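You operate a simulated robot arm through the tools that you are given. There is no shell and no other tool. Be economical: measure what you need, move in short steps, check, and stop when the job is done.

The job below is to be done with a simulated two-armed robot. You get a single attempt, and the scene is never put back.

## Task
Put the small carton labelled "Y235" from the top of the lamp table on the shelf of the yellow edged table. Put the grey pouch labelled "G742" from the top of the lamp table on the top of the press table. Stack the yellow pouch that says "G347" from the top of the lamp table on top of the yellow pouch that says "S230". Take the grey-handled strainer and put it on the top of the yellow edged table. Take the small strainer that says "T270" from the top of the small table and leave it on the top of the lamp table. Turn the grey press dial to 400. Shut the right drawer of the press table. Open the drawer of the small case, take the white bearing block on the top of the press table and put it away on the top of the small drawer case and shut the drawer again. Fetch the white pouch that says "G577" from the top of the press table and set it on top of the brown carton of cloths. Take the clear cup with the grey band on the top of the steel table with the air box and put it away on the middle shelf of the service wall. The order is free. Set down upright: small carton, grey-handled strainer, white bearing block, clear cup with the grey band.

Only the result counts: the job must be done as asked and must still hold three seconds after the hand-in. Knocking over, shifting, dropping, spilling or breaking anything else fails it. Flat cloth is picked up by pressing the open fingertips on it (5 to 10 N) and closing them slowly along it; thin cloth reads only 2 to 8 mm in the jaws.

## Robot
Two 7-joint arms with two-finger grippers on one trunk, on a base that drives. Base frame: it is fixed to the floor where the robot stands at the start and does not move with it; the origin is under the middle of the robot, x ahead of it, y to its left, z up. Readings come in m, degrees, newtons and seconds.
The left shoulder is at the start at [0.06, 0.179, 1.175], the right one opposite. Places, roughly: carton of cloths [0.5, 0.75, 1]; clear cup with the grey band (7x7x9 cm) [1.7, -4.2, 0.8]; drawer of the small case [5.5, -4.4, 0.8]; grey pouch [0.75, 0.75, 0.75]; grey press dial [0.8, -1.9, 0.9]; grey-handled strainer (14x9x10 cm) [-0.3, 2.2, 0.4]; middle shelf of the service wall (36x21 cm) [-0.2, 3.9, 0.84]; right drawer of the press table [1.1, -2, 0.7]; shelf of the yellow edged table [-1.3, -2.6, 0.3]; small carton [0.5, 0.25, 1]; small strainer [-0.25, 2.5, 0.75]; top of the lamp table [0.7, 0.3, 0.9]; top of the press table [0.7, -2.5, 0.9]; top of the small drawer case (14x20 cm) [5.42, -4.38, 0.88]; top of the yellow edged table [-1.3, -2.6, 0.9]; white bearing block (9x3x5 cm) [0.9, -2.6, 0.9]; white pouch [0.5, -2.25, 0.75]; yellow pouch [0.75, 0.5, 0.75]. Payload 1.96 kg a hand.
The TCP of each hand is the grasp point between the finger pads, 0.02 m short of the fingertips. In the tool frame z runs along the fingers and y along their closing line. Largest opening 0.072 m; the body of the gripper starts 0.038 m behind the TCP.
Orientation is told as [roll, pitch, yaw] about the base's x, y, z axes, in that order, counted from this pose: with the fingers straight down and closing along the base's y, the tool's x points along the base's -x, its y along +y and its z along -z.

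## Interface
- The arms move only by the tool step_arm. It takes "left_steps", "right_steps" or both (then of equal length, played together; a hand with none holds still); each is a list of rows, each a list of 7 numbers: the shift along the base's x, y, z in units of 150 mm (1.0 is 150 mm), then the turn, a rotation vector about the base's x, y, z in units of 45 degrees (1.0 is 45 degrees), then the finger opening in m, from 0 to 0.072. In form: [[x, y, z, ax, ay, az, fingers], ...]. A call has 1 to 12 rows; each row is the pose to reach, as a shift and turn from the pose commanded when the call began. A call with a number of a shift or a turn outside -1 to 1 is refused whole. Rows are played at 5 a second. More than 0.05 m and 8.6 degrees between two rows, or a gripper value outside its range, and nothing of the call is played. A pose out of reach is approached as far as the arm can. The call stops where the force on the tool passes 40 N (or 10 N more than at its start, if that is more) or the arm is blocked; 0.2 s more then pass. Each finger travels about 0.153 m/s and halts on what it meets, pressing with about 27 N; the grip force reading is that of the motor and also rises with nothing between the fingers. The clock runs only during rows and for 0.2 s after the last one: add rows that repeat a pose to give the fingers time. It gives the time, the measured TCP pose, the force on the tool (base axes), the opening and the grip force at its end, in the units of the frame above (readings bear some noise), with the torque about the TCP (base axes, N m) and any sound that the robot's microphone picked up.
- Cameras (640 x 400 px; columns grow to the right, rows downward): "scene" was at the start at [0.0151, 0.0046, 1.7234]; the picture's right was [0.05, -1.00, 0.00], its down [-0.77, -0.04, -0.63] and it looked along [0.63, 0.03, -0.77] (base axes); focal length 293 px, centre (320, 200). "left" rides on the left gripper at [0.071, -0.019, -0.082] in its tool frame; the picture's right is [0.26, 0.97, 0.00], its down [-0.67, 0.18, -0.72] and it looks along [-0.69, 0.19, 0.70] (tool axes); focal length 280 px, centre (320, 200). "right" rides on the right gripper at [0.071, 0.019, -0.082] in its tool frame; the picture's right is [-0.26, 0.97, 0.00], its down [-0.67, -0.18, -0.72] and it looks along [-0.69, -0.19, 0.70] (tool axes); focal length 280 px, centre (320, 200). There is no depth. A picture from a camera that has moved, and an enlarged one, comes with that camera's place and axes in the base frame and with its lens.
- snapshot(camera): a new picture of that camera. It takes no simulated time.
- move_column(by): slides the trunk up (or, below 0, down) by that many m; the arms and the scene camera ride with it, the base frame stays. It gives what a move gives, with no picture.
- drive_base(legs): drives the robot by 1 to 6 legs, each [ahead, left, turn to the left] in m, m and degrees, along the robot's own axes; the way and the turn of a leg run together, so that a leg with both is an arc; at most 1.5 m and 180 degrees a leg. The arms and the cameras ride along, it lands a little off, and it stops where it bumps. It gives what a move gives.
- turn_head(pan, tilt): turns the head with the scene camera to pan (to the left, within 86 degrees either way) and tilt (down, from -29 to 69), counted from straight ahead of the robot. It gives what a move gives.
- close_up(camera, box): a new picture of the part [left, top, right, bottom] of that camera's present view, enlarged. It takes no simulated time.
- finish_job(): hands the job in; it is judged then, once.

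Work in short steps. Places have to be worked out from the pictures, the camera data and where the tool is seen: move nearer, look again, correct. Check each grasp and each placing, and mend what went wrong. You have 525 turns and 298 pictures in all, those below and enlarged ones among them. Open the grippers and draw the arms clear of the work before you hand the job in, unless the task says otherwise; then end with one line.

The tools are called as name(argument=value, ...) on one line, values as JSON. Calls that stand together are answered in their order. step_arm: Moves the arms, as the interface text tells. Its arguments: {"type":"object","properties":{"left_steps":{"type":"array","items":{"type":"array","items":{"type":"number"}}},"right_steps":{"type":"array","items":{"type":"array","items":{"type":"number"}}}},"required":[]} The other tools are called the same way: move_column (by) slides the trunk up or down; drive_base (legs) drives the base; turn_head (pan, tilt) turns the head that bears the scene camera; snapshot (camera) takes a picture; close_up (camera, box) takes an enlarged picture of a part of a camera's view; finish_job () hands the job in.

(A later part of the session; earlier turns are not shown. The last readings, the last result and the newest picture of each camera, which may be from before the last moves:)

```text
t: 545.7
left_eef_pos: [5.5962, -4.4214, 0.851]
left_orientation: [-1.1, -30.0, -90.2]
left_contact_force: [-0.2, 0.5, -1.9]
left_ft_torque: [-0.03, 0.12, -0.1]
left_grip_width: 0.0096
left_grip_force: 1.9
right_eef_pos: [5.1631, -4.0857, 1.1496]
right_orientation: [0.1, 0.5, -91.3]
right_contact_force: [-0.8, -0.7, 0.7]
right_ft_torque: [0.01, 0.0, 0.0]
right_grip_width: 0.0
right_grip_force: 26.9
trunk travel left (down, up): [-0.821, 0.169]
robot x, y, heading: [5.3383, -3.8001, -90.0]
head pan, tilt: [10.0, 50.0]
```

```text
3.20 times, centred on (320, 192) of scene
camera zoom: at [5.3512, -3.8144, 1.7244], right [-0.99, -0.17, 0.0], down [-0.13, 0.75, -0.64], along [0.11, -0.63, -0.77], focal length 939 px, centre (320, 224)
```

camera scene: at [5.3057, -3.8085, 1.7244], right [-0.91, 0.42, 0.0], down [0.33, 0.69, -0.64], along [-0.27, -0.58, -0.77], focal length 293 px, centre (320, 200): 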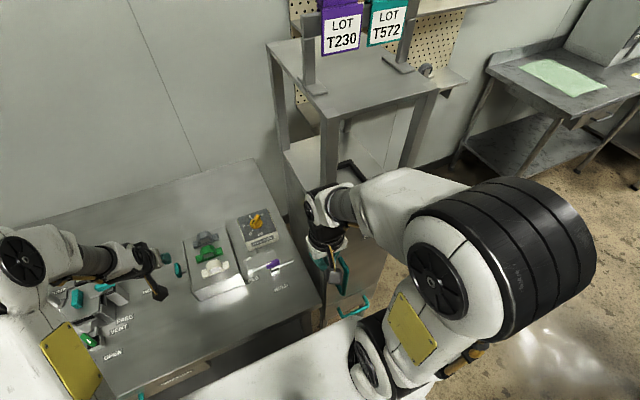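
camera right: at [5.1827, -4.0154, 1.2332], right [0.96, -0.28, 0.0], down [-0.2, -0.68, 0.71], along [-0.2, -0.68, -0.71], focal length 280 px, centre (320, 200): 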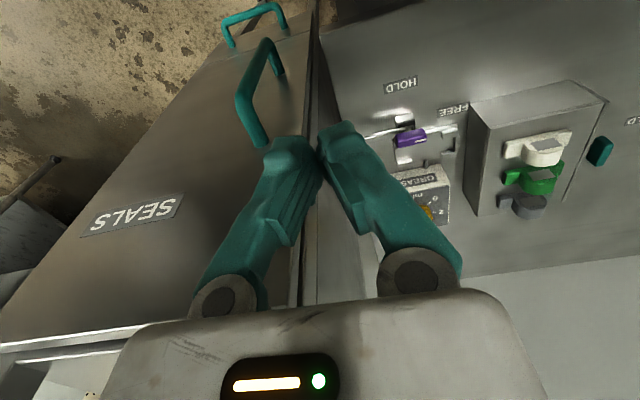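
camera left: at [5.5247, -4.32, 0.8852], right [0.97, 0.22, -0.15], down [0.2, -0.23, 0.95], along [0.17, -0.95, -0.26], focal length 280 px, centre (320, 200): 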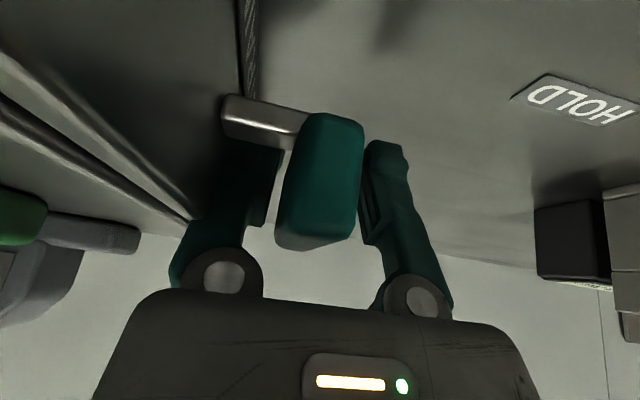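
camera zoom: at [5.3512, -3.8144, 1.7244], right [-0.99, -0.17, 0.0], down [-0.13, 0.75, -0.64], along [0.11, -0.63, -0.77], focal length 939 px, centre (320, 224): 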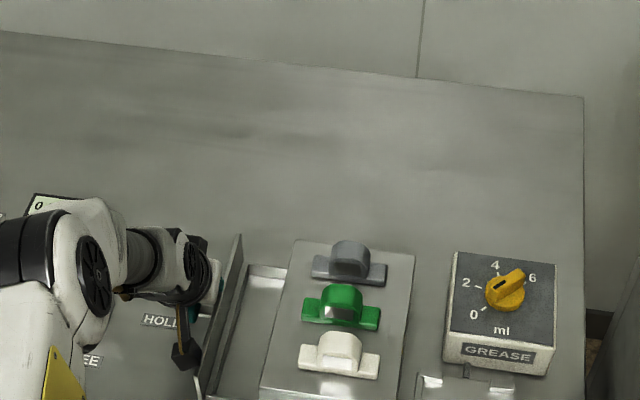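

Drawer opened ~5.5 cm, the case didn't move. Push it shut again until it stops.

step_arm(left_steps=[[-0.08, 0, 0, 0, 0, 0, 0.008], [-0.16, 0, 0, 0, 0, 0, 0.008], [-0.24, 0, 0, 0, 0, 0, 0.008], [-0.31, 0, 0, 0, 0, 0, 0.008], [-0.36, 0, 0, 0, 0, 0, 0.008], [-0.38, 0, 0, 0, 0, 0, 0.008], [-0.39, 0, 0, 0, 0, 0, 0.008]])

close_up(camera="scene", box=[220, 130, 420, 255])

snapshot(camera="left")

```text
t: 547.3
left_eef_pos: [5.5393, -4.4222, 0.8511]
left_orientation: [-0.9, -30.2, -90.2]
left_contact_force: [1.4, -0.3, 2.4]
left_ft_torque: [0.1, 0.22, -0.04]
left_grip_width: 0.0093
left_grip_force: 1.1
right_eef_pos: [5.163, -4.0849, 1.1513]
right_orientation: [0.2, 0.6, -91.3]
right_contact_force: [0.0, 0.0, 0.3]
right_ft_torque: [0.0, 0.0, -0.06]
right_grip_width: 0.0
right_grip_force: 26.8
trunk travel left (down, up): [-0.821, 0.169]
robot x, y, heading: [5.3404, -3.8016, -90.2]
head pan, tilt: [10.0, 50.0]
```

```text
3.20 times, centred on (320, 192) of scene
camera zoom: at [5.3513, -3.8141, 1.7244], right [-0.99, -0.17, 0.0], down [-0.13, 0.75, -0.64], along [0.11, -0.63, -0.77], focal length 939 px, centre (320, 224)
```

zoom: 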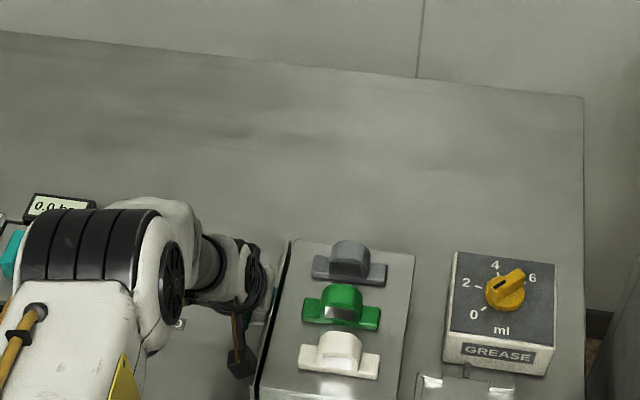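

```text
102 pictures are left
camera left: at [5.5234, -4.3208, 0.8852], right [0.97, 0.22, -0.15], down [0.2, -0.22, 0.95], along [0.17, -0.95, -0.26], focal length 280 px, centre (320, 200)
```

left: 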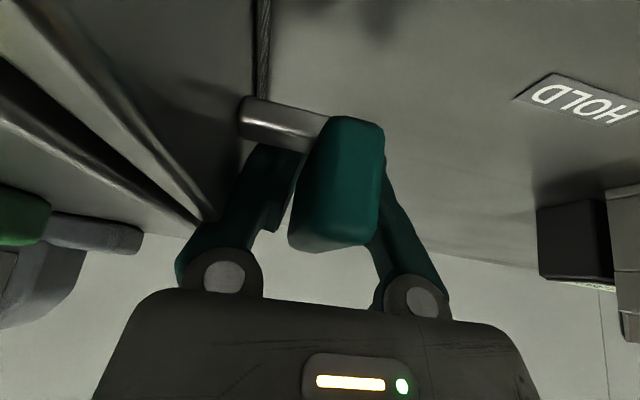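

The knob is still ~7 mm out compared with before. Push a bit more until it stops.

step_arm(left_steps=[[-0.02, 0, 0, 0, 0, 0, 0.008], [-0.04, 0, 0, 0, 0, 0, 0.008], [-0.06, 0, 0, 0, 0, 0, 0.008], [-0.08, 0, 0, 0, 0, 0, 0.008], [-0.08, 0, 0, 0, 0, 0, 0.008]])

snapshot(camera="left")

```text
t: 548.6
left_eef_pos: [5.5353, -4.4211, 0.8508]
left_orientation: [-0.5, -30.3, -89.8]
left_contact_force: [20.5, 2.7, 0.1]
left_ft_torque: [-0.06, 0.84, -0.73]
left_grip_width: 0.0089
left_grip_force: 0.5
right_eef_pos: [5.166, -4.0859, 1.1508]
right_orientation: [0.2, 0.6, -91.0]
right_contact_force: [0.5, -0.7, 0.9]
right_ft_torque: [-0.04, -0.03, 0.02]
right_grip_width: 0.0
right_grip_force: 27.7
trunk travel left (down, up): [-0.821, 0.169]
robot x, y, heading: [5.3382, -3.798, -90.0]
head pan, tilt: [10.0, 50.0]
stopped in row 5 (left hand): the force on the tool passed its limit at 41 N (the readings are from after the stop); the commanded pose is now the measured one
```

```text
101 pictures are left
camera left: at [5.5193, -4.3208, 0.8851], right [0.96, 0.22, -0.14], down [0.19, -0.22, 0.96], along [0.18, -0.95, -0.26], focal length 280 px, centre (320, 200)
```

left: 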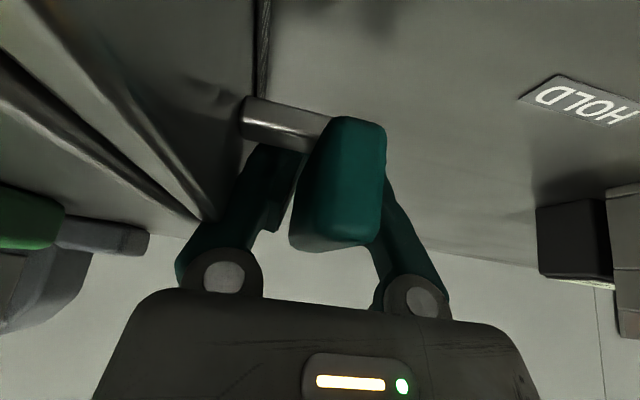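

Hit the stop (41 N). Release and lift away, then check.

step_arm(left_steps=[[0.01, 0, 0, 0, 0, 0, 0.02], [0.03, 0, 0, 0, 0, 0, 0.03], [0.03, 0, 0, 0, 0, 0, 0.03], [0.03, 0.1, 0.17, 0, 0, 0, 0.03], [0.03, 0.25, 0.4, 0, 0, 0, 0.03], [0.03, 0.4, 0.65, 0, 0, 0, 0.03], [0.03, 0.55, 0.9, 0, 0, 0, 0.03], [0.03, 0.55, 1, 0, 0, 0, 0.03]])

close_up(camera="scene", box=[220, 130, 420, 255])

snapshot(camera="left")

```text
t: 550.4
left_eef_pos: [5.5362, -4.3392, 1.0022]
left_orientation: [-0.7, -30.2, -90.1]
left_contact_force: [-1.0, 0.7, -1.2]
left_ft_torque: [0.01, -0.01, -0.01]
left_grip_width: 0.0299
left_grip_force: 0.0
right_eef_pos: [5.1643, -4.0844, 1.1499]
right_orientation: [0.2, 0.6, -91.2]
right_contact_force: [0.0, 0.2, 0.0]
right_ft_torque: [0.01, 0.01, -0.02]
right_grip_width: 0.0
right_grip_force: 27.0
trunk travel left (down, up): [-0.821, 0.169]
robot x, y, heading: [5.3406, -3.7991, -89.9]
head pan, tilt: [10.0, 50.0]
```

```text
3.20 times, centred on (320, 192) of scene
camera zoom: at [5.3515, -3.8144, 1.7243], right [-0.99, -0.17, 0.0], down [-0.13, 0.75, -0.64], along [0.11, -0.63, -0.77], focal length 939 px, centre (320, 224)
```

zoom: 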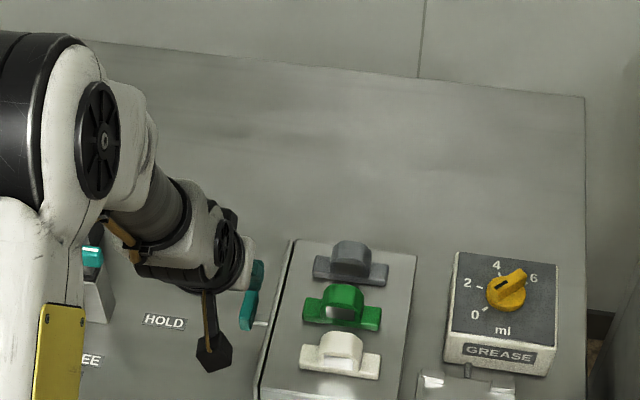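

```text
99 pictures are left
camera left: at [5.5197, -4.238, 1.0357], right [0.96, 0.22, -0.14], down [0.19, -0.22, 0.96], along [0.18, -0.95, -0.26], focal length 280 px, centre (320, 200)
```

left: 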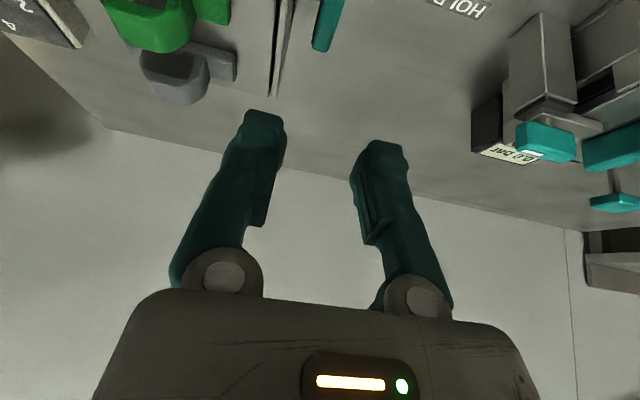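

All in place: drawer shut, bearing untouched. Retract the left arm to a vertical tucked pose, back off a little and slide back (−x) toward the cup's table.

drive_base(legs=[[-0.18, 0, 0]])

step_arm(left_steps=[[0, 0.15, 0.1, 0.17, 0, 0, 0.03], [0, 0.35, 0.2, 0.34, 0, 0, 0.03], [0, 0.55, 0.3, 0.51, 0, 0, 0.0], [0, 0.8, 0.4, 0.667, 0, 0, 0.0], [0, 1, 0.4, 0.667, 0, 0, 0.0]])

step_arm(left_steps=[[0, 0.3, 0, 0, 0, 0, 0.0], [0, 0.5, 0, 0, 0, 0, 0.0], [0, 0.6, 0, 0, 0, 0, 0.0]])

drive_base(legs=[[0, -1.2, 0], [0, -1.2, 0], [0, -1.0, 0]])

turn_head(pan=-10, tilt=35)

snapshot(camera="scene")

```text
t: 551.9
left_eef_pos: [5.5357, -4.1584, 1.0017]
left_orientation: [-0.8, -30.3, -90.0]
left_contact_force: [-0.4, -0.9, 0.3]
left_ft_torque: [-0.01, 0.01, 0.01]
left_grip_width: 0.0299
left_grip_force: 0.1
right_eef_pos: [5.1641, -3.9034, 1.1508]
right_orientation: [0.2, 0.7, -91.1]
right_contact_force: [-0.1, -0.3, -0.1]
right_ft_torque: [-0.01, 0.01, 0.01]
right_grip_width: 0.0
right_grip_force: 27.2
trunk travel left (down, up): [-0.821, 0.169]
robot x, y, heading: [5.3373, -3.6201, -90.0]
head pan, tilt: [10.0, 50.0]
```

```text
t: 553.1
left_eef_pos: [5.5364, -4.0059, 1.0626]
left_orientation: [-0.7, -0.2, -90.0]
left_contact_force: [-1.0, 0.3, 0.0]
left_ft_torque: [-0.02, 0.01, 0.01]
left_grip_width: 0.0
left_grip_force: 26.9
right_eef_pos: [5.165, -3.9026, 1.1517]
right_orientation: [0.2, 0.6, -91.2]
right_contact_force: [0.2, 0.3, 0.2]
right_ft_torque: [0.01, -0.02, 0.03]
right_grip_width: 0.0
right_grip_force: 27.2
trunk travel left (down, up): [-0.821, 0.169]
robot x, y, heading: [5.3397, -3.6174, -90.1]
head pan, tilt: [10.0, 50.0]
```

```text
t: 553.9
left_eef_pos: [5.5355, -3.9172, 1.0621]
left_orientation: [-0.8, -0.3, -90.0]
left_contact_force: [-0.3, 0.7, -0.5]
left_ft_torque: [0.03, 0.0, -0.03]
left_grip_width: 0.0
left_grip_force: 27.2
right_eef_pos: [5.1646, -3.9026, 1.1511]
right_orientation: [0.1, 0.7, -91.1]
right_contact_force: [-0.5, 0.1, 0.0]
right_ft_torque: [-0.05, -0.01, 0.0]
right_grip_width: 0.0
right_grip_force: 27.0
trunk travel left (down, up): [-0.821, 0.169]
robot x, y, heading: [5.3415, -3.6175, -90.1]
head pan, tilt: [10.0, 50.0]
```

```text
t: 570.5
left_eef_pos: [2.1269, -3.9191, 1.0622]
left_orientation: [-0.8, -0.3, -90.0]
left_contact_force: [0.9, 0.5, 0.6]
left_ft_torque: [-0.02, -0.03, -0.01]
left_grip_width: 0.0
left_grip_force: 26.7
right_eef_pos: [1.7538, -3.9055, 1.1514]
right_orientation: [0.2, 0.7, -91.3]
right_contact_force: [0.6, 0.3, -0.3]
right_ft_torque: [0.0, 0.01, 0.03]
right_grip_width: 0.0
right_grip_force: 27.3
trunk travel left (down, up): [-0.821, 0.169]
robot x, y, heading: [1.9316, -3.6196, -90.4]
head pan, tilt: [10.0, 50.0]
```

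```text
t: 571.3
left_eef_pos: [2.1262, -3.9201, 1.061]
left_orientation: [-0.7, -0.3, -90.1]
left_contact_force: [0.9, 0.7, -0.1]
left_ft_torque: [0.01, 0.0, -0.01]
left_grip_width: 0.0
left_grip_force: 26.7
right_eef_pos: [1.7541, -3.9054, 1.1509]
right_orientation: [0.3, 0.5, -91.3]
right_contact_force: [0.2, 0.4, 0.3]
right_ft_torque: [0.02, 0.01, 0.0]
right_grip_width: 0.0
right_grip_force: 27.2
trunk travel left (down, up): [-0.821, 0.169]
robot x, y, heading: [1.9321, -3.6206, -90.3]
head pan, tilt: [-10.0, 35.0]
```

```text
98 pictures are left
camera scene: at [1.9145, -3.6458, 1.7461], right [-0.98, 0.18, 0.0], down [0.1, 0.56, -0.82], along [-0.15, -0.81, -0.57], focal length 293 px, centre (320, 200)
```

scene: 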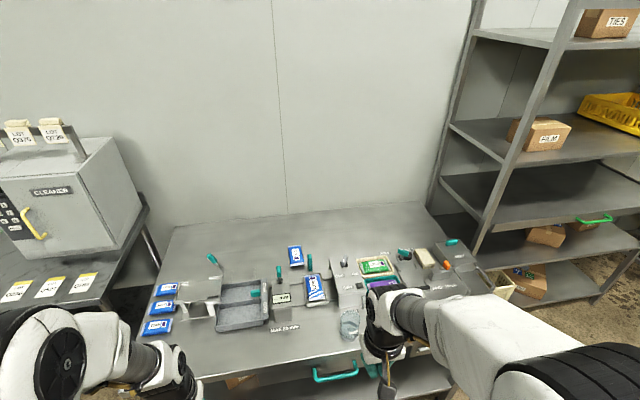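

close_up(camera="scene", box=[280, 240, 440, 380])

```text
2.86 times, centred on (360, 310) of scene
camera zoom: at [1.9145, -3.6458, 1.7461], right [-0.98, 0.18, 0.0], down [0.1, 0.56, -0.82], along [-0.15, -0.81, -0.57], focal length 838 px, centre (206, -114)
```

zoom: 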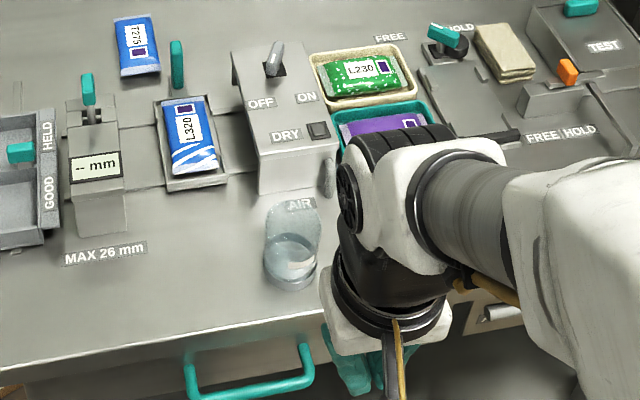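

The clear cup stands at ≈(1.726, −4.14) near the front edge. I back off, extend the right hand and pitch it ~65° forward for a level side grasp.

drive_base(legs=[[-0.3, 0, 0]])

step_arm(right_steps=[[0, -0.3, -0.2, 0, 0, 0, 0.03], [0, -0.6, -0.4, 0, 0, 0, 0.072], [0, -0.8, -0.6, -0.18, 0, 0, 0.072], [0, -1, -0.7, -0.36, 0, 0, 0.072], [0, -1, -0.7, -0.54, 0, 0, 0.072], [0, -1, -0.7, -0.72, 0, 0, 0.072], [0, -1, -0.7, -0.9, 0, 0, 0.072], [0, -1, -0.7, -1, 0, 0, 0.072]])

step_arm(right_steps=[[0, 0, -0.1, -0.15, 0, 0, 0.072], [0, 0, -0.3, -0.3, 0, 0, 0.072], [0, 0, -0.5, -0.444, 0, 0, 0.072], [0, 0, -0.7, -0.444, 0, 0, 0.072], [0, 0, -0.9, -0.444, 0, 0, 0.072]])

snapshot(camera="right")

snapshot(camera="scene")

```text
t: 573.4
left_eef_pos: [2.1279, -3.6219, 1.062]
left_orientation: [-0.9, -0.2, -90.0]
left_contact_force: [-0.7, 0.0, 0.1]
left_ft_torque: [0.0, 0.0, 0.0]
left_grip_width: 0.0
left_grip_force: 27.3
right_eef_pos: [1.7561, -3.6074, 1.1514]
right_orientation: [0.1, 0.6, -91.2]
right_contact_force: [-0.1, 0.2, 0.4]
right_ft_torque: [-0.02, -0.03, -0.02]
right_grip_width: 0.0
right_grip_force: 27.0
trunk travel left (down, up): [-0.821, 0.169]
robot x, y, heading: [1.9313, -3.322, -90.3]
head pan, tilt: [-10.0, 35.0]
```

```text
refused: row 1 steps farther than a row can; nothing moved
```

```text
t: 574.6
left_eef_pos: [2.1292, -3.6221, 1.0625]
left_orientation: [-0.8, -0.2, -90.0]
left_contact_force: [1.1, -0.5, 0.8]
left_ft_torque: [-0.01, 0.0, -0.02]
left_grip_width: 0.0
left_grip_force: 27.2
right_eef_pos: [1.7553, -3.6552, 0.9939]
right_orientation: [0.7, -19.3, -91.4]
right_contact_force: [-0.1, -0.1, -0.4]
right_ft_torque: [0.02, -0.02, -0.03]
right_grip_width: 0.072
right_grip_force: 0.0
right hand out of reach, approached as far as the arm can: row 1, 2, 3, 4, 5
trunk travel left (down, up): [-0.821, 0.169]
robot x, y, heading: [1.9327, -3.3187, -90.1]
head pan, tilt: [-10.0, 35.0]
```

```text
96 pictures are left
camera right: at [1.7747, -3.562, 1.048], right [0.96, -0.27, 0.1], down [-0.2, -0.4, 0.9], along [-0.2, -0.88, -0.43], focal length 280 px, centre (320, 200)
```

right: 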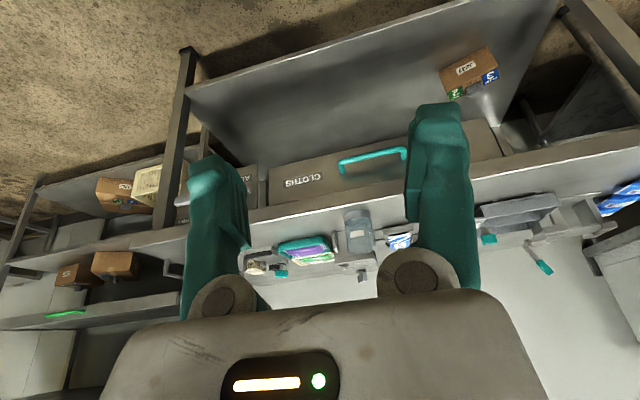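

```text
95 pictures are left
camera scene: at [1.9153, -3.3478, 1.7461], right [-0.98, 0.18, 0.0], down [0.1, 0.56, -0.82], along [-0.14, -0.81, -0.57], focal length 293 px, centre (320, 200)
```

scene: 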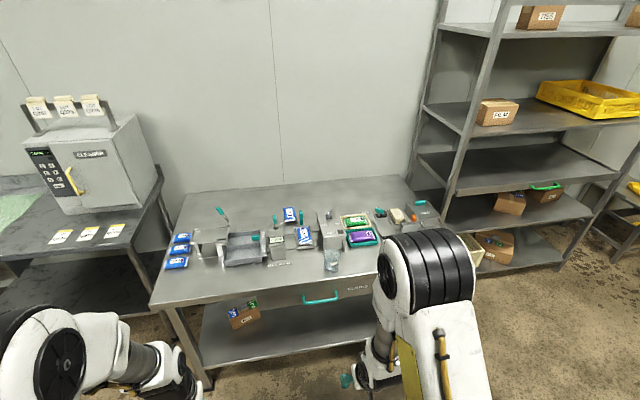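

step_arm(right_steps=[[0, -0.25, 0, 0, 0, 0, 0.072], [0, -0.5, 0, 0, 0, 0, 0.072], [0, -0.75, 0, -0.17, 0, 0, 0.072], [0, -1, 0, -0.34, 0, 0, 0.072], [0, -1, 0, -0.51, 0, 0, 0.072], [0, -1, 0, -0.68, 0, 0, 0.072], [0, -1, 0, -0.85, 0, 0, 0.072], [0, -1, 0, -1, 0, 0, 0.072], [0, -1, 0, -1, 0, 0, 0.072]])

snapshot(camera="right")

close_up(camera="scene", box=[280, 200, 400, 290])

```text
t: 576.6
left_eef_pos: [2.1281, -3.621, 1.0626]
left_orientation: [-0.8, -0.3, -89.9]
left_contact_force: [0.0, -0.2, 0.1]
left_ft_torque: [-0.04, 0.0, -0.02]
left_grip_width: 0.0
left_grip_force: 26.6
right_eef_pos: [1.7576, -3.8041, 0.9928]
right_orientation: [2.8, -64.3, -92.9]
right_contact_force: [0.3, 0.6, 0.7]
right_ft_torque: [0.01, 0.0, 0.01]
right_grip_width: 0.0719
right_grip_force: 0.0
trunk travel left (down, up): [-0.821, 0.169]
robot x, y, heading: [1.9338, -3.3216, -89.9]
head pan, tilt: [-10.0, 35.0]
```

```text
94 pictures are left
camera right: at [1.776, -3.7005, 0.966], right [0.96, -0.12, 0.26], down [-0.2, 0.36, 0.91], along [-0.2, -0.93, 0.32], focal length 280 px, centre (320, 200)
```

right: 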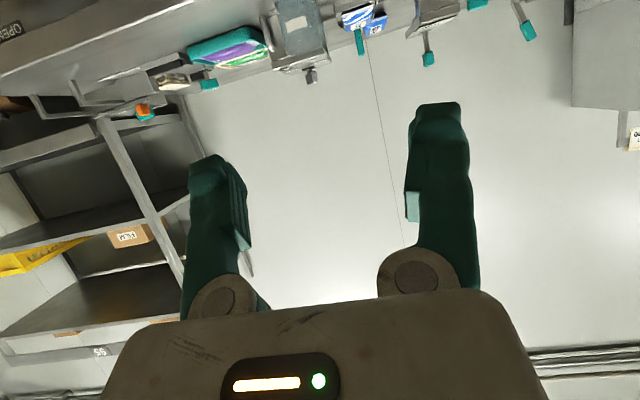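

```text
4.44 times, centred on (340, 245) of scene
camera zoom: at [1.9158, -3.3468, 1.7461], right [-0.98, 0.18, 0.0], down [0.1, 0.56, -0.82], along [-0.15, -0.81, -0.57], focal length 1304 px, centre (231, 0)
```

zoom: 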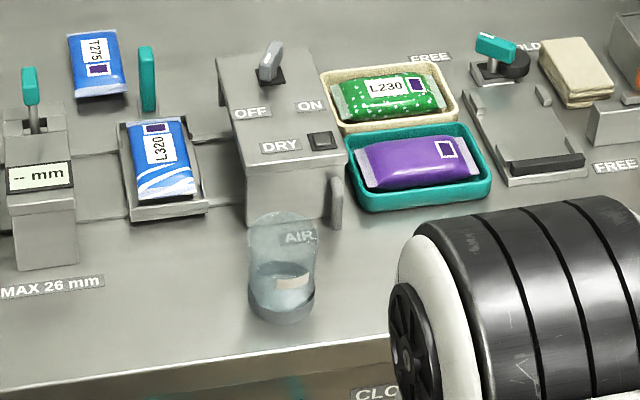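

Cup ≈(1.719, −4.15), ~6.5 cm across. Align the hand in x and z, then drive ahead 0.2 and check.

step_arm(right_steps=[[-0.1, 0, -0.2, 0, 0, 0, 0.072], [-0.2, 0, -0.4, 0, 0, 0, 0.072], [-0.26, 0, -0.57, 0, 0, 0, 0.072], [-0.26, 0, -0.57, 0, 0, 0, 0.072]])

drive_base(legs=[[0.2, 0, 0]])

snapshot(camera="right")

close_up(camera="scene", box=[280, 230, 440, 350])

```text
t: 577.6
left_eef_pos: [2.1283, -3.621, 1.0618]
left_orientation: [-0.8, -0.3, -89.9]
left_contact_force: [0.6, -0.1, -0.5]
left_ft_torque: [-0.01, 0.0, 0.03]
left_grip_width: 0.0
left_grip_force: 26.7
right_eef_pos: [1.7168, -3.8041, 0.9072]
right_orientation: [2.9, -64.3, -93.0]
right_contact_force: [-0.2, 0.2, -0.4]
right_ft_torque: [-0.01, -0.04, -0.01]
right_grip_width: 0.0719
right_grip_force: 0.0
trunk travel left (down, up): [-0.821, 0.169]
robot x, y, heading: [1.9297, -3.3224, -90.2]
head pan, tilt: [-10.0, 35.0]
```

```text
t: 579.2
left_eef_pos: [2.1266, -3.8197, 1.0615]
left_orientation: [-0.7, -0.3, -90.1]
left_contact_force: [0.7, -0.1, 0.2]
left_ft_torque: [-0.02, -0.01, 0.01]
left_grip_width: 0.0001
left_grip_force: 26.7
right_eef_pos: [1.7154, -4.0042, 0.9099]
right_orientation: [2.8, -64.3, -92.9]
right_contact_force: [0.3, 0.6, 0.2]
right_ft_torque: [0.01, 0.01, 0.04]
right_grip_width: 0.0722
right_grip_force: 0.1
trunk travel left (down, up): [-0.821, 0.169]
robot x, y, heading: [1.9325, -3.5218, -90.0]
head pan, tilt: [-10.0, 35.0]
```

```text
92 pictures are left
camera right: at [1.7361, -3.8995, 0.881], right [0.96, -0.12, 0.26], down [-0.2, 0.35, 0.91], along [-0.2, -0.93, 0.32], focal length 280 px, centre (320, 200)
```

right: 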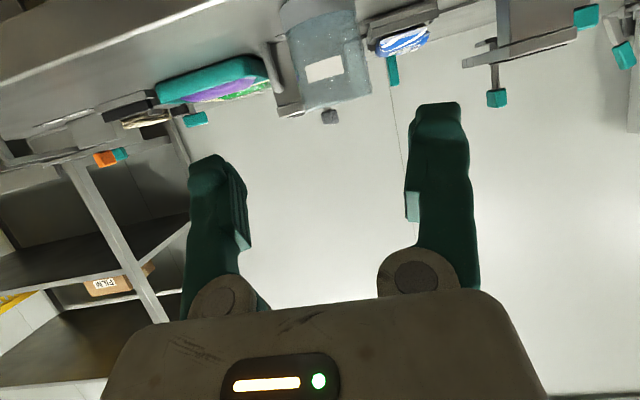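

```text
3.33 times, centred on (360, 290) of scene
camera zoom: at [1.915, -3.5461, 1.7461], right [-0.98, 0.18, 0.0], down [0.1, 0.56, -0.82], along [-0.15, -0.81, -0.57], focal length 978 px, centre (187, -100)
```

zoom: 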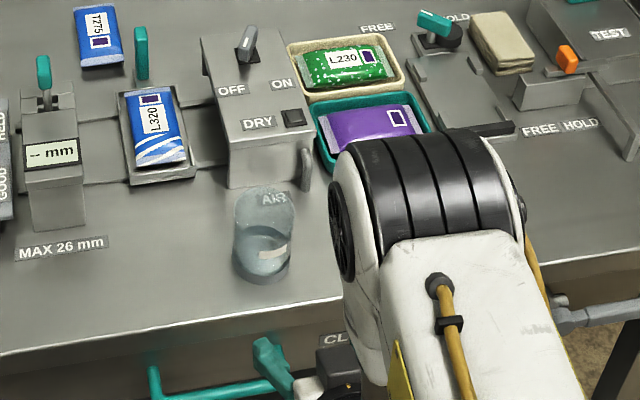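

This table is lower (top z≈0.81): cup mid-height ≈0.862, at (1.717, −4.163). Lower 4 cm and advance to 7 cm short, then re-check alignment.

step_arm(right_steps=[[0.01, 0, -0.15, 0, 0, 0, 0.072], [0.015, 0, -0.28, 0, 0, 0, 0.072], [0.015, -0.25, -0.28, 0, 0, 0, 0.072], [0.015, -0.5, -0.28, 0, 0, 0, 0.072], [0.015, -0.5, -0.28, 0, 0, 0, 0.072]])

snapshot(camera="right")

```text
t: 580.4
left_eef_pos: [2.1274, -3.8204, 1.0615]
left_orientation: [-0.7, -0.4, -90.1]
left_contact_force: [-1.0, 0.3, 0.4]
left_ft_torque: [0.0, 0.0, -0.02]
left_grip_width: 0.0
left_grip_force: 26.6
right_eef_pos: [1.7193, -4.0796, 0.866]
right_orientation: [2.9, -64.3, -93.0]
right_contact_force: [0.2, -0.3, 0.7]
right_ft_torque: [-0.03, -0.02, 0.0]
right_grip_width: 0.0718
right_grip_force: 0.1
trunk travel left (down, up): [-0.821, 0.169]
robot x, y, heading: [1.9315, -3.5215, -90.4]
head pan, tilt: [-10.0, 35.0]
```

```text
90 pictures are left
camera right: at [1.7376, -3.9748, 0.8385], right [0.96, -0.12, 0.26], down [-0.2, 0.35, 0.91], along [-0.2, -0.93, 0.32], focal length 280 px, centre (320, 200)
```

right: 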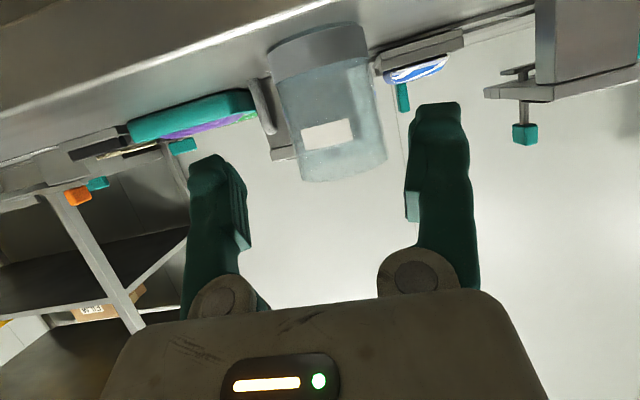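

Refine: target TCP ≈ (1.7237, −4.152, 0.855). Advance most of the way.

step_arm(right_steps=[[0.03, -0.08, -0.07, 0, 0, 0, 0.072], [0.03, -0.18, -0.07, 0, 0, 0, 0.072], [0.03, -0.25, -0.07, 0, 0, 0, 0.072], [0.03, -0.25, -0.07, 0, 0, 0, 0.072]])

snapshot(camera="right")

```text
t: 581.4
left_eef_pos: [2.128, -3.8201, 1.0618]
left_orientation: [-0.8, -0.4, -90.1]
left_contact_force: [0.1, 0.5, 0.0]
left_ft_torque: [0.0, 0.01, -0.01]
left_grip_width: 0.0
left_grip_force: 27.1
right_eef_pos: [1.7223, -4.1159, 0.8572]
right_orientation: [2.9, -64.2, -93.0]
right_contact_force: [-0.1, -0.6, -0.2]
right_ft_torque: [-0.02, 0.03, -0.02]
right_grip_width: 0.0719
right_grip_force: 0.0
trunk travel left (down, up): [-0.821, 0.169]
robot x, y, heading: [1.9281, -3.5155, -90.6]
head pan, tilt: [-10.0, 35.0]
```

```text
89 pictures are left
camera right: at [1.7419, -4.0123, 0.8285], right [0.96, -0.12, 0.26], down [-0.2, 0.35, 0.91], along [-0.2, -0.93, 0.32], focal length 280 px, centre (320, 200)
```

right: 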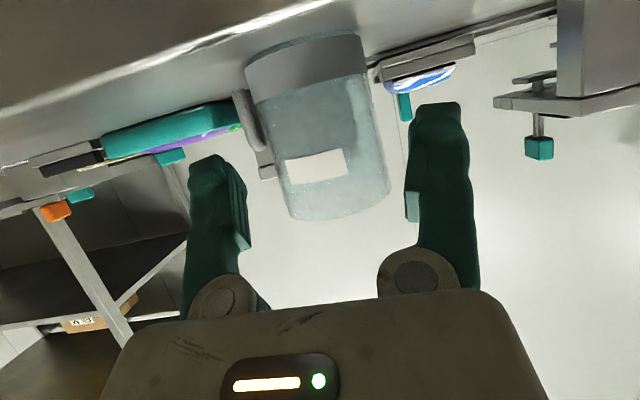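

Cup is centred between the fingers. Advance 3.7 cm more and close gently.

step_arm(right_steps=[[0.01, -0.08, 0, 0, 0, 0, 0.072], [0.01, -0.17, 0, 0, 0, 0, 0.072], [0.01, -0.25, 0, 0, 0, 0, 0.072], [0.01, -0.25, 0, 0, 0, 0, 0.072]])

snapshot(camera="right")

```text
t: 582.4
left_eef_pos: [2.1284, -3.8215, 1.0631]
left_orientation: [-0.8, -0.3, -90.1]
left_contact_force: [-0.1, -1.2, -0.3]
left_ft_torque: [-0.01, 0.01, 0.0]
left_grip_width: 0.0
left_grip_force: 26.9
right_eef_pos: [1.7247, -4.1543, 0.8564]
right_orientation: [2.9, -64.2, -93.1]
right_contact_force: [-0.8, -0.3, -0.3]
right_ft_torque: [0.01, 0.0, -0.01]
right_grip_width: 0.0717
right_grip_force: 0.1
trunk travel left (down, up): [-0.821, 0.169]
robot x, y, heading: [1.9328, -3.52, -90.5]
head pan, tilt: [-10.0, 35.0]
```

```text
88 pictures are left
camera right: at [1.7438, -4.0498, 0.829], right [0.96, -0.12, 0.26], down [-0.2, 0.35, 0.91], along [-0.2, -0.93, 0.32], focal length 280 px, centre (320, 200)
```

right: 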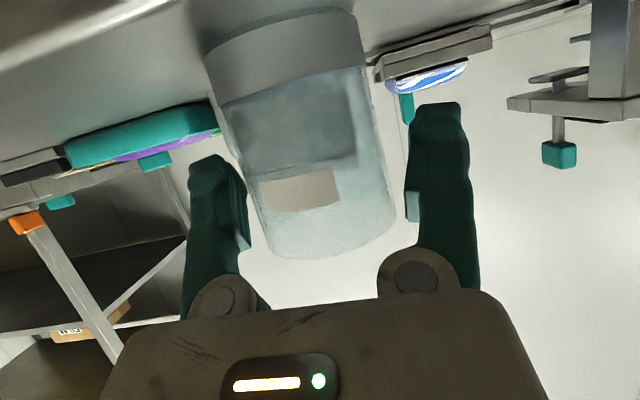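

step_arm(right_steps=[[-0.03, 0, 0, 0, 0, 0, 0.072], [-0.03, 0, 0, 0, 0, 0, 0.068], [-0.03, 0, 0, 0, 0, 0, 0.062], [-0.03, 0, 0, 0, 0, 0, 0.056], [-0.03, 0, 0, 0, 0, 0, 0.05], [-0.03, 0, 0, 0, 0, 0, 0.05]])

snapshot(camera="right")

```text
t: 583.8
left_eef_pos: [2.1272, -3.8205, 1.0605]
left_orientation: [-0.9, -0.3, -90.1]
left_contact_force: [-0.1, 0.6, -0.3]
left_ft_torque: [0.01, 0.0, -0.01]
left_grip_width: 0.0003
left_grip_force: 26.6
right_eef_pos: [1.7195, -4.1542, 0.8558]
right_orientation: [2.8, -64.2, -93.0]
right_contact_force: [-0.2, 0.4, 0.4]
right_ft_torque: [-0.04, 0.05, 0.0]
right_grip_width: 0.0507
right_grip_force: 0.3
trunk travel left (down, up): [-0.821, 0.169]
robot x, y, heading: [1.9291, -3.5169, -90.2]
head pan, tilt: [-10.0, 35.0]
```

```text
87 pictures are left
camera right: at [1.7394, -4.0497, 0.8287], right [0.96, -0.12, 0.26], down [-0.2, 0.35, 0.91], along [-0.2, -0.93, 0.32], focal length 280 px, centre (320, 200)
```

right: 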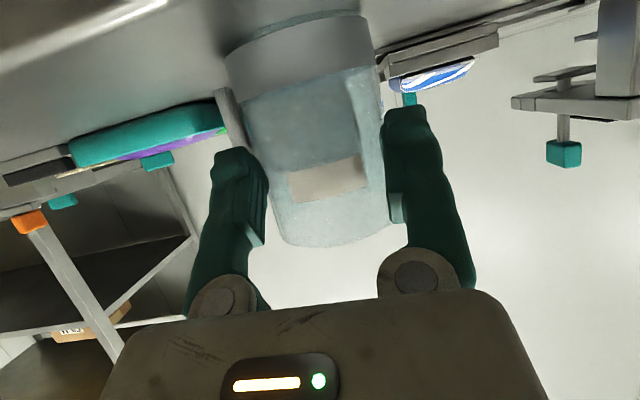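

Fingers just at the walls; close further.

step_arm(right_steps=[[0, 0, 0, 0, 0, 0, 0.046], [0, 0, 0, 0, 0, 0, 0.04], [0, 0, 0, 0, 0, 0, 0.034], [0, 0, 0, 0, 0, 0, 0.034]])

snapshot(camera="right")

```text
t: 584.8
left_eef_pos: [2.1273, -3.8216, 1.0619]
left_orientation: [-0.8, -0.2, -90.1]
left_contact_force: [0.0, 0.4, 0.5]
left_ft_torque: [-0.01, 0.01, 0.0]
left_grip_width: 0.0
left_grip_force: 26.9
right_eef_pos: [1.7203, -4.1547, 0.8571]
right_orientation: [2.9, -64.2, -93.0]
right_contact_force: [0.6, 0.4, 0.0]
right_ft_torque: [0.01, 0.02, -0.01]
right_grip_width: 0.0342
right_grip_force: 0.0
trunk travel left (down, up): [-0.821, 0.169]
robot x, y, heading: [1.932, -3.5201, -89.8]
head pan, tilt: [-10.0, 35.0]
```

```text
86 pictures are left
camera right: at [1.7394, -4.0497, 0.8287], right [0.96, -0.12, 0.26], down [-0.2, 0.35, 0.91], along [-0.2, -0.93, 0.32], focal length 280 px, centre (320, 200)
```

right: 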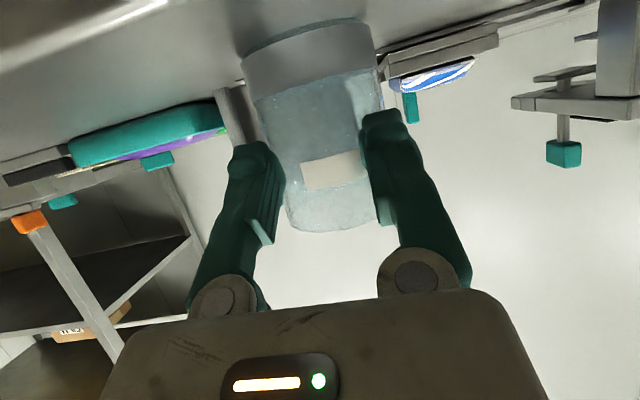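

The cup slid forward since I gripped short of its centre; it's still upright. I open, retreat, drive 6 cm closer and redo deeper.

step_arm(right_steps=[[0, 0, 0, 0, 0, 0, 0.055], [0, 0, 0, 0, 0, 0, 0.072], [0, 0.1, 0, 0, 0, 0, 0.072], [0, 0.3, 0, 0, 0, 0, 0.072], [0, 0.45, 0, 0, 0, 0, 0.072]])

drive_base(legs=[[0.06, 0, 0]])

snapshot(camera="right")

close_up(camera="scene", box=[300, 240, 420, 330])

```text
t: 586.0
left_eef_pos: [2.127, -3.8203, 1.0619]
left_orientation: [-0.7, -0.3, -90.2]
left_contact_force: [-0.5, 0.1, 0.1]
left_ft_torque: [0.01, 0.02, 0.01]
left_grip_width: 0.0
left_grip_force: 26.9
right_eef_pos: [1.7201, -4.086, 0.8562]
right_orientation: [2.9, -64.4, -92.9]
right_contact_force: [-0.7, -0.8, -0.3]
right_ft_torque: [0.01, 0.03, 0.02]
right_grip_width: 0.072
right_grip_force: 0.0
trunk travel left (down, up): [-0.821, 0.169]
robot x, y, heading: [1.9307, -3.5178, -90.0]
head pan, tilt: [-10.0, 35.0]
```

```text
t: 587.0
left_eef_pos: [2.1276, -3.8786, 1.0633]
left_orientation: [-0.7, -0.3, -90.1]
left_contact_force: [0.2, 0.2, 0.0]
left_ft_torque: [0.04, -0.01, 0.0]
left_grip_width: 0.0
left_grip_force: 26.8
right_eef_pos: [1.7213, -4.1444, 0.8576]
right_orientation: [2.9, -64.4, -92.9]
right_contact_force: [-0.6, -0.6, -0.6]
right_ft_torque: [0.04, -0.02, 0.01]
right_grip_width: 0.072
right_grip_force: 0.1
trunk travel left (down, up): [-0.821, 0.169]
robot x, y, heading: [1.9329, -3.5786, -90.0]
head pan, tilt: [-10.0, 35.0]
```

```text
85 pictures are left
camera right: at [1.7398, -4.0404, 0.8289], right [0.96, -0.12, 0.26], down [-0.2, 0.35, 0.91], along [-0.2, -0.93, 0.32], focal length 280 px, centre (320, 200)
```

right: 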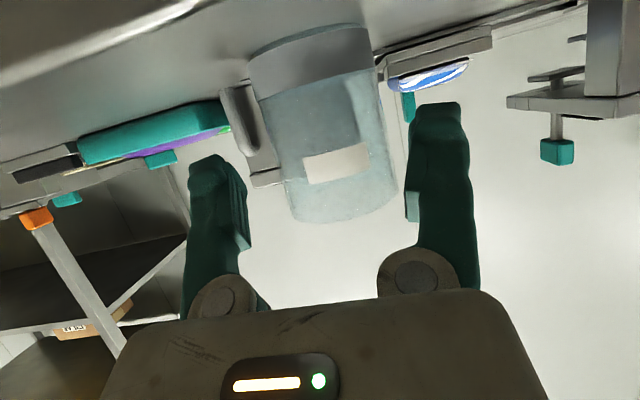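

```text
4.44 times, centred on (360, 285) of scene
camera zoom: at [1.9148, -3.6038, 1.7462], right [-0.98, 0.18, 0.0], down [0.1, 0.56, -0.82], along [-0.15, -0.81, -0.57], focal length 1304 px, centre (142, -178)
```

zoom: 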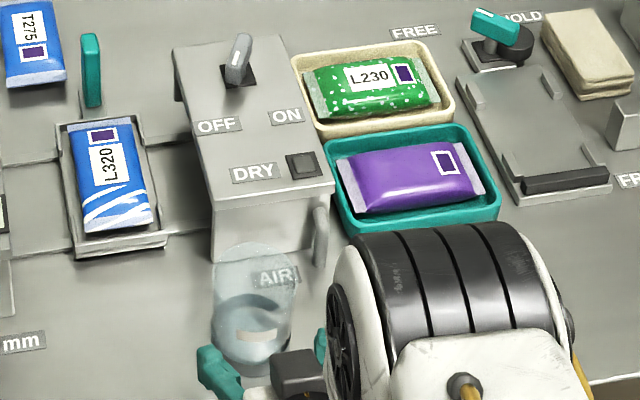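

Cup center now ≈(1.714, −4.203). Advance 5.5 cm with jaws open, then check.

step_arm(right_steps=[[-0.03, -0.1, 0, 0, 0, 0, 0.072], [-0.03, -0.2, 0, 0, 0, 0, 0.072], [-0.03, -0.3, 0, 0, 0, 0, 0.072], [-0.03, -0.36, 0, 0, 0, 0, 0.072], [-0.03, -0.36, 0, 0, 0, 0, 0.072]])

snapshot(camera="right")

```text
t: 588.1
left_eef_pos: [2.127, -3.881, 1.0623]
left_orientation: [-0.8, -0.3, -90.1]
left_contact_force: [-0.2, -0.4, -0.9]
left_ft_torque: [-0.01, -0.03, -0.02]
left_grip_width: 0.0
left_grip_force: 27.2
right_eef_pos: [1.7158, -4.2001, 0.8561]
right_orientation: [2.9, -64.3, -93.0]
right_contact_force: [0.2, -1.2, 1.0]
right_ft_torque: [-0.02, -0.03, 0.01]
right_grip_width: 0.0718
right_grip_force: 0.0
trunk travel left (down, up): [-0.821, 0.169]
robot x, y, heading: [1.93, -3.5782, -90.1]
head pan, tilt: [-10.0, 35.0]
```

```text
83 pictures are left
camera right: at [1.7354, -4.0957, 0.8278], right [0.96, -0.12, 0.26], down [-0.2, 0.35, 0.91], along [-0.2, -0.93, 0.31], focal length 280 px, centre (320, 200)
```

right: 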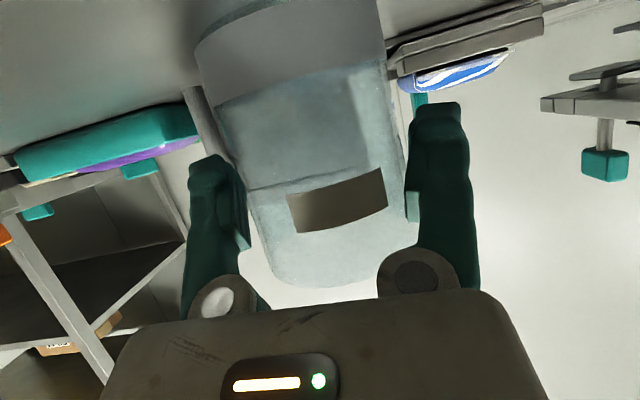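

The cup now fills the jaw. Close gently.

step_arm(right_steps=[[0, 0, 0, 0, 0, 0, 0.068], [0, 0, 0, 0, 0, 0, 0.064], [0, 0, 0, 0, 0, 0, 0.06], [0, 0, 0, 0, 0, 0, 0.056], [0, 0, 0, 0, 0, 0, 0.056]])

snapshot(camera="right")

```text
t: 589.4
left_eef_pos: [2.1266, -3.8809, 1.061]
left_orientation: [-0.8, -0.3, -90.1]
left_contact_force: [-0.4, 0.2, 0.0]
left_ft_torque: [0.01, -0.02, -0.01]
left_grip_width: 0.0
left_grip_force: 27.0
right_eef_pos: [1.7147, -4.2011, 0.8561]
right_orientation: [2.9, -64.3, -93.0]
right_contact_force: [0.6, -0.5, 0.9]
right_ft_torque: [-0.1, -0.05, 0.02]
right_grip_width: 0.0637
right_grip_force: 26.5
trunk travel left (down, up): [-0.821, 0.169]
robot x, y, heading: [1.9332, -3.5779, -90.1]
head pan, tilt: [-10.0, 35.0]
```

```text
82 pictures are left
camera right: at [1.7354, -4.0953, 0.8283], right [0.96, -0.12, 0.26], down [-0.2, 0.35, 0.91], along [-0.2, -0.93, 0.32], focal length 280 px, centre (320, 200)
```

right: 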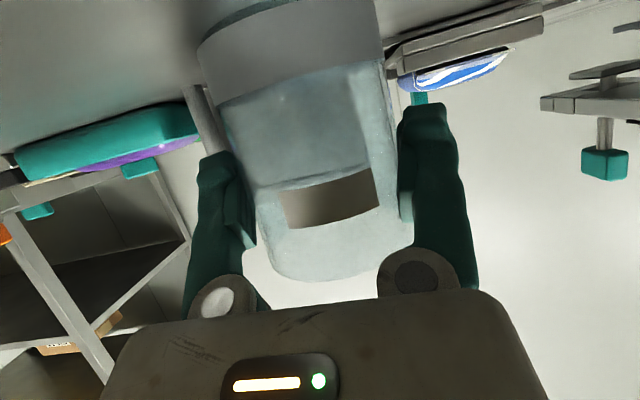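

Gripped at 0.0637. Lift 4 cm and check.

step_arm(right_steps=[[0, 0, 0.07, 0, 0, 0, 0.05], [0, 0, 0.15, 0, 0, 0, 0.05], [0, 0, 0.27, 0, 0, 0, 0.05], [0, 0, 0.27, 0, 0, 0, 0.05]])

snapshot(camera="right")

close_up(camera="scene", box=[280, 230, 440, 350])

```text
t: 590.4
left_eef_pos: [2.1278, -3.8796, 1.0617]
left_orientation: [-0.8, -0.3, -90.1]
left_contact_force: [0.1, 0.0, 0.4]
left_ft_torque: [0.02, 0.01, -0.02]
left_grip_width: 0.0001
left_grip_force: 27.0
right_eef_pos: [1.7166, -4.2002, 0.8965]
right_orientation: [2.9, -64.3, -93.0]
right_contact_force: [0.3, -0.4, -0.8]
right_ft_torque: [-0.06, -0.03, 0.01]
right_grip_width: 0.0634
right_grip_force: 26.5
trunk travel left (down, up): [-0.821, 0.169]
robot x, y, heading: [1.9284, -3.5817, -90.2]
head pan, tilt: [-10.0, 35.0]
```

```text
81 pictures are left
camera right: at [1.7351, -4.0951, 0.8686], right [0.96, -0.12, 0.26], down [-0.2, 0.35, 0.91], along [-0.2, -0.93, 0.32], focal length 280 px, centre (320, 200)
```

right: 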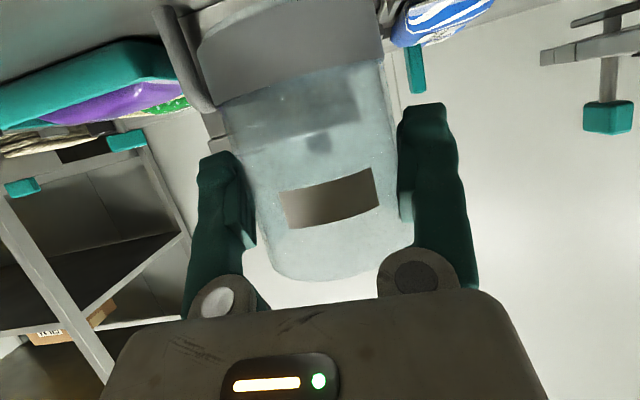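

```text
3.33 times, centred on (360, 290) of scene
camera zoom: at [1.9146, -3.6062, 1.7461], right [-0.98, 0.18, 0.0], down [0.1, 0.56, -0.82], along [-0.15, -0.81, -0.57], focal length 978 px, centre (187, -100)
```

zoom: 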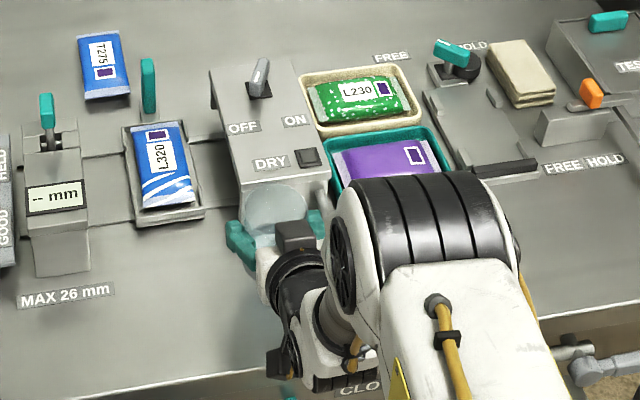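

The cup is held. Back out, retract/raise it a bit, then travel toward the service wall via the corridor.

drive_base(legs=[[-0.45, 0, 0]])

step_arm(right_steps=[[0, 0.1, 0.2, 0, 0, 0, 0.05], [0, 0.25, 0.4, 0, 0, 0, 0.05], [0, 0.4, 0.6, 0, 0, 0, 0.05], [0, 0.6, 0.7, 0, 0, 0, 0.05], [0, 0.6, 0.7, 0, 0, 0, 0.05]])

drive_base(legs=[[0, 0.17, 0], [0, 0, -90], [0, -1.4, 0], [0, -0.57, 0]])

drive_base(legs=[[1.2, 0, 0], [1.15, 0, 0]])

snapshot(camera="right")

```text
t: 593.1
left_eef_pos: [2.1289, -3.4318, 1.0617]
left_orientation: [-0.8, -0.3, -90.0]
left_contact_force: [-0.8, 0.3, 0.0]
left_ft_torque: [-0.01, 0.0, 0.0]
left_grip_width: 0.0
left_grip_force: 27.2
right_eef_pos: [1.7175, -3.7512, 0.8968]
right_orientation: [3.0, -64.3, -92.9]
right_contact_force: [0.3, 0.6, 0.6]
right_ft_torque: [0.02, -0.02, -0.01]
right_grip_width: 0.063
right_grip_force: 27.2
trunk travel left (down, up): [-0.821, 0.169]
robot x, y, heading: [1.9343, -3.1333, -90.2]
head pan, tilt: [-10.0, 35.0]
```

```text
t: 594.3
left_eef_pos: [2.1291, -3.4316, 1.0621]
left_orientation: [-0.8, -0.2, -90.0]
left_contact_force: [0.2, -0.1, -0.1]
left_ft_torque: [0.0, 0.03, 0.01]
left_grip_width: 0.0
left_grip_force: 27.1
right_eef_pos: [1.7191, -3.6602, 1.0015]
right_orientation: [2.9, -64.3, -92.9]
right_contact_force: [-0.3, 0.1, -0.2]
right_ft_torque: [0.01, -0.02, 0.02]
right_grip_width: 0.0631
right_grip_force: 27.0
trunk travel left (down, up): [-0.821, 0.169]
robot x, y, heading: [1.9298, -3.1324, -89.9]
head pan, tilt: [-10.0, 35.0]
```

```text
t: 609.0
left_eef_pos: [1.8284, -1.3517, 1.0621]
left_orientation: [-0.8, -0.3, 179.6]
left_contact_force: [0.0, 0.8, 0.1]
left_ft_torque: [0.01, -0.01, -0.01]
left_grip_width: 0.0003
left_grip_force: 27.5
right_eef_pos: [1.6021, -0.939, 1.0008]
right_orientation: [2.9, -64.3, 176.7]
right_contact_force: [-1.0, -0.3, -0.5]
right_ft_torque: [0.01, 0.03, -0.02]
right_grip_width: 0.0618
right_grip_force: 27.0
trunk travel left (down, up): [-0.821, 0.169]
robot x, y, heading: [2.1272, -1.1571, 179.4]
head pan, tilt: [-10.0, 35.0]
```

```text
t: 620.6
left_eef_pos: [-0.5202, -1.3425, 1.0619]
left_orientation: [-0.9, -0.3, 180.0]
left_contact_force: [-0.2, -0.1, -0.4]
left_ft_torque: [0.03, -0.01, -0.03]
left_grip_width: 0.0
left_grip_force: 26.9
right_eef_pos: [-0.7489, -0.9325, 1.0012]
right_orientation: [2.9, -64.3, 177.0]
right_contact_force: [0.1, 0.6, -0.8]
right_ft_torque: [-0.03, -0.02, 0.01]
right_grip_width: 0.0609
right_grip_force: 27.1
trunk travel left (down, up): [-0.821, 0.169]
robot x, y, heading: [-0.2192, -1.1437, 179.5]
head pan, tilt: [-10.0, 35.0]
```

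```text
79 pictures are left
camera right: at [-0.646, -0.9522, 0.9735], right [-0.12, -0.96, 0.26], down [0.35, 0.2, 0.91], along [-0.93, 0.2, 0.32], focal length 280 px, centre (320, 200)
```

right: 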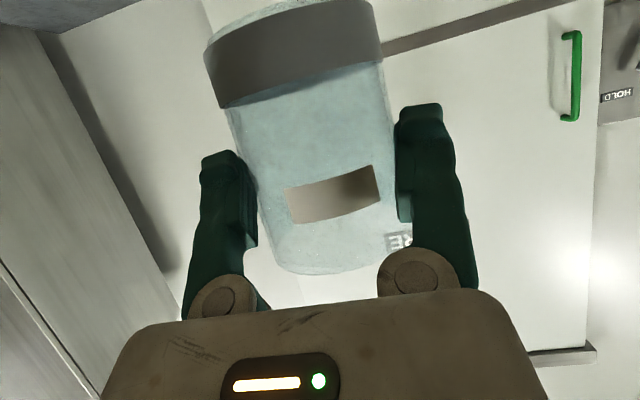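

The grip width is creeping down (0.0637→0.0609), i.e. the cup slowly squeezes forward. I try commanding just the current width to lower the squeezing force.

step_arm(right_steps=[[0, 0, 0, 0, 0, 0, 0.06], [0, 0, 0, 0, 0, 0, 0.06]])

```text
t: 621.2
left_eef_pos: [-0.5208, -1.3434, 1.0618]
left_orientation: [-0.8, -0.3, 180.1]
left_contact_force: [0.1, 0.3, -0.1]
left_ft_torque: [0.01, 0.0, -0.01]
left_grip_width: 0.0
left_grip_force: 27.2
right_eef_pos: [-0.7485, -0.9325, 1.0019]
right_orientation: [2.8, -64.3, 177.1]
right_contact_force: [0.1, 1.0, -0.5]
right_ft_torque: [0.02, 0.0, 0.02]
right_grip_width: 0.0609
right_grip_force: 26.9
trunk travel left (down, up): [-0.821, 0.169]
robot x, y, heading: [-0.2173, -1.1496, 179.6]
head pan, tilt: [-10.0, 35.0]
```

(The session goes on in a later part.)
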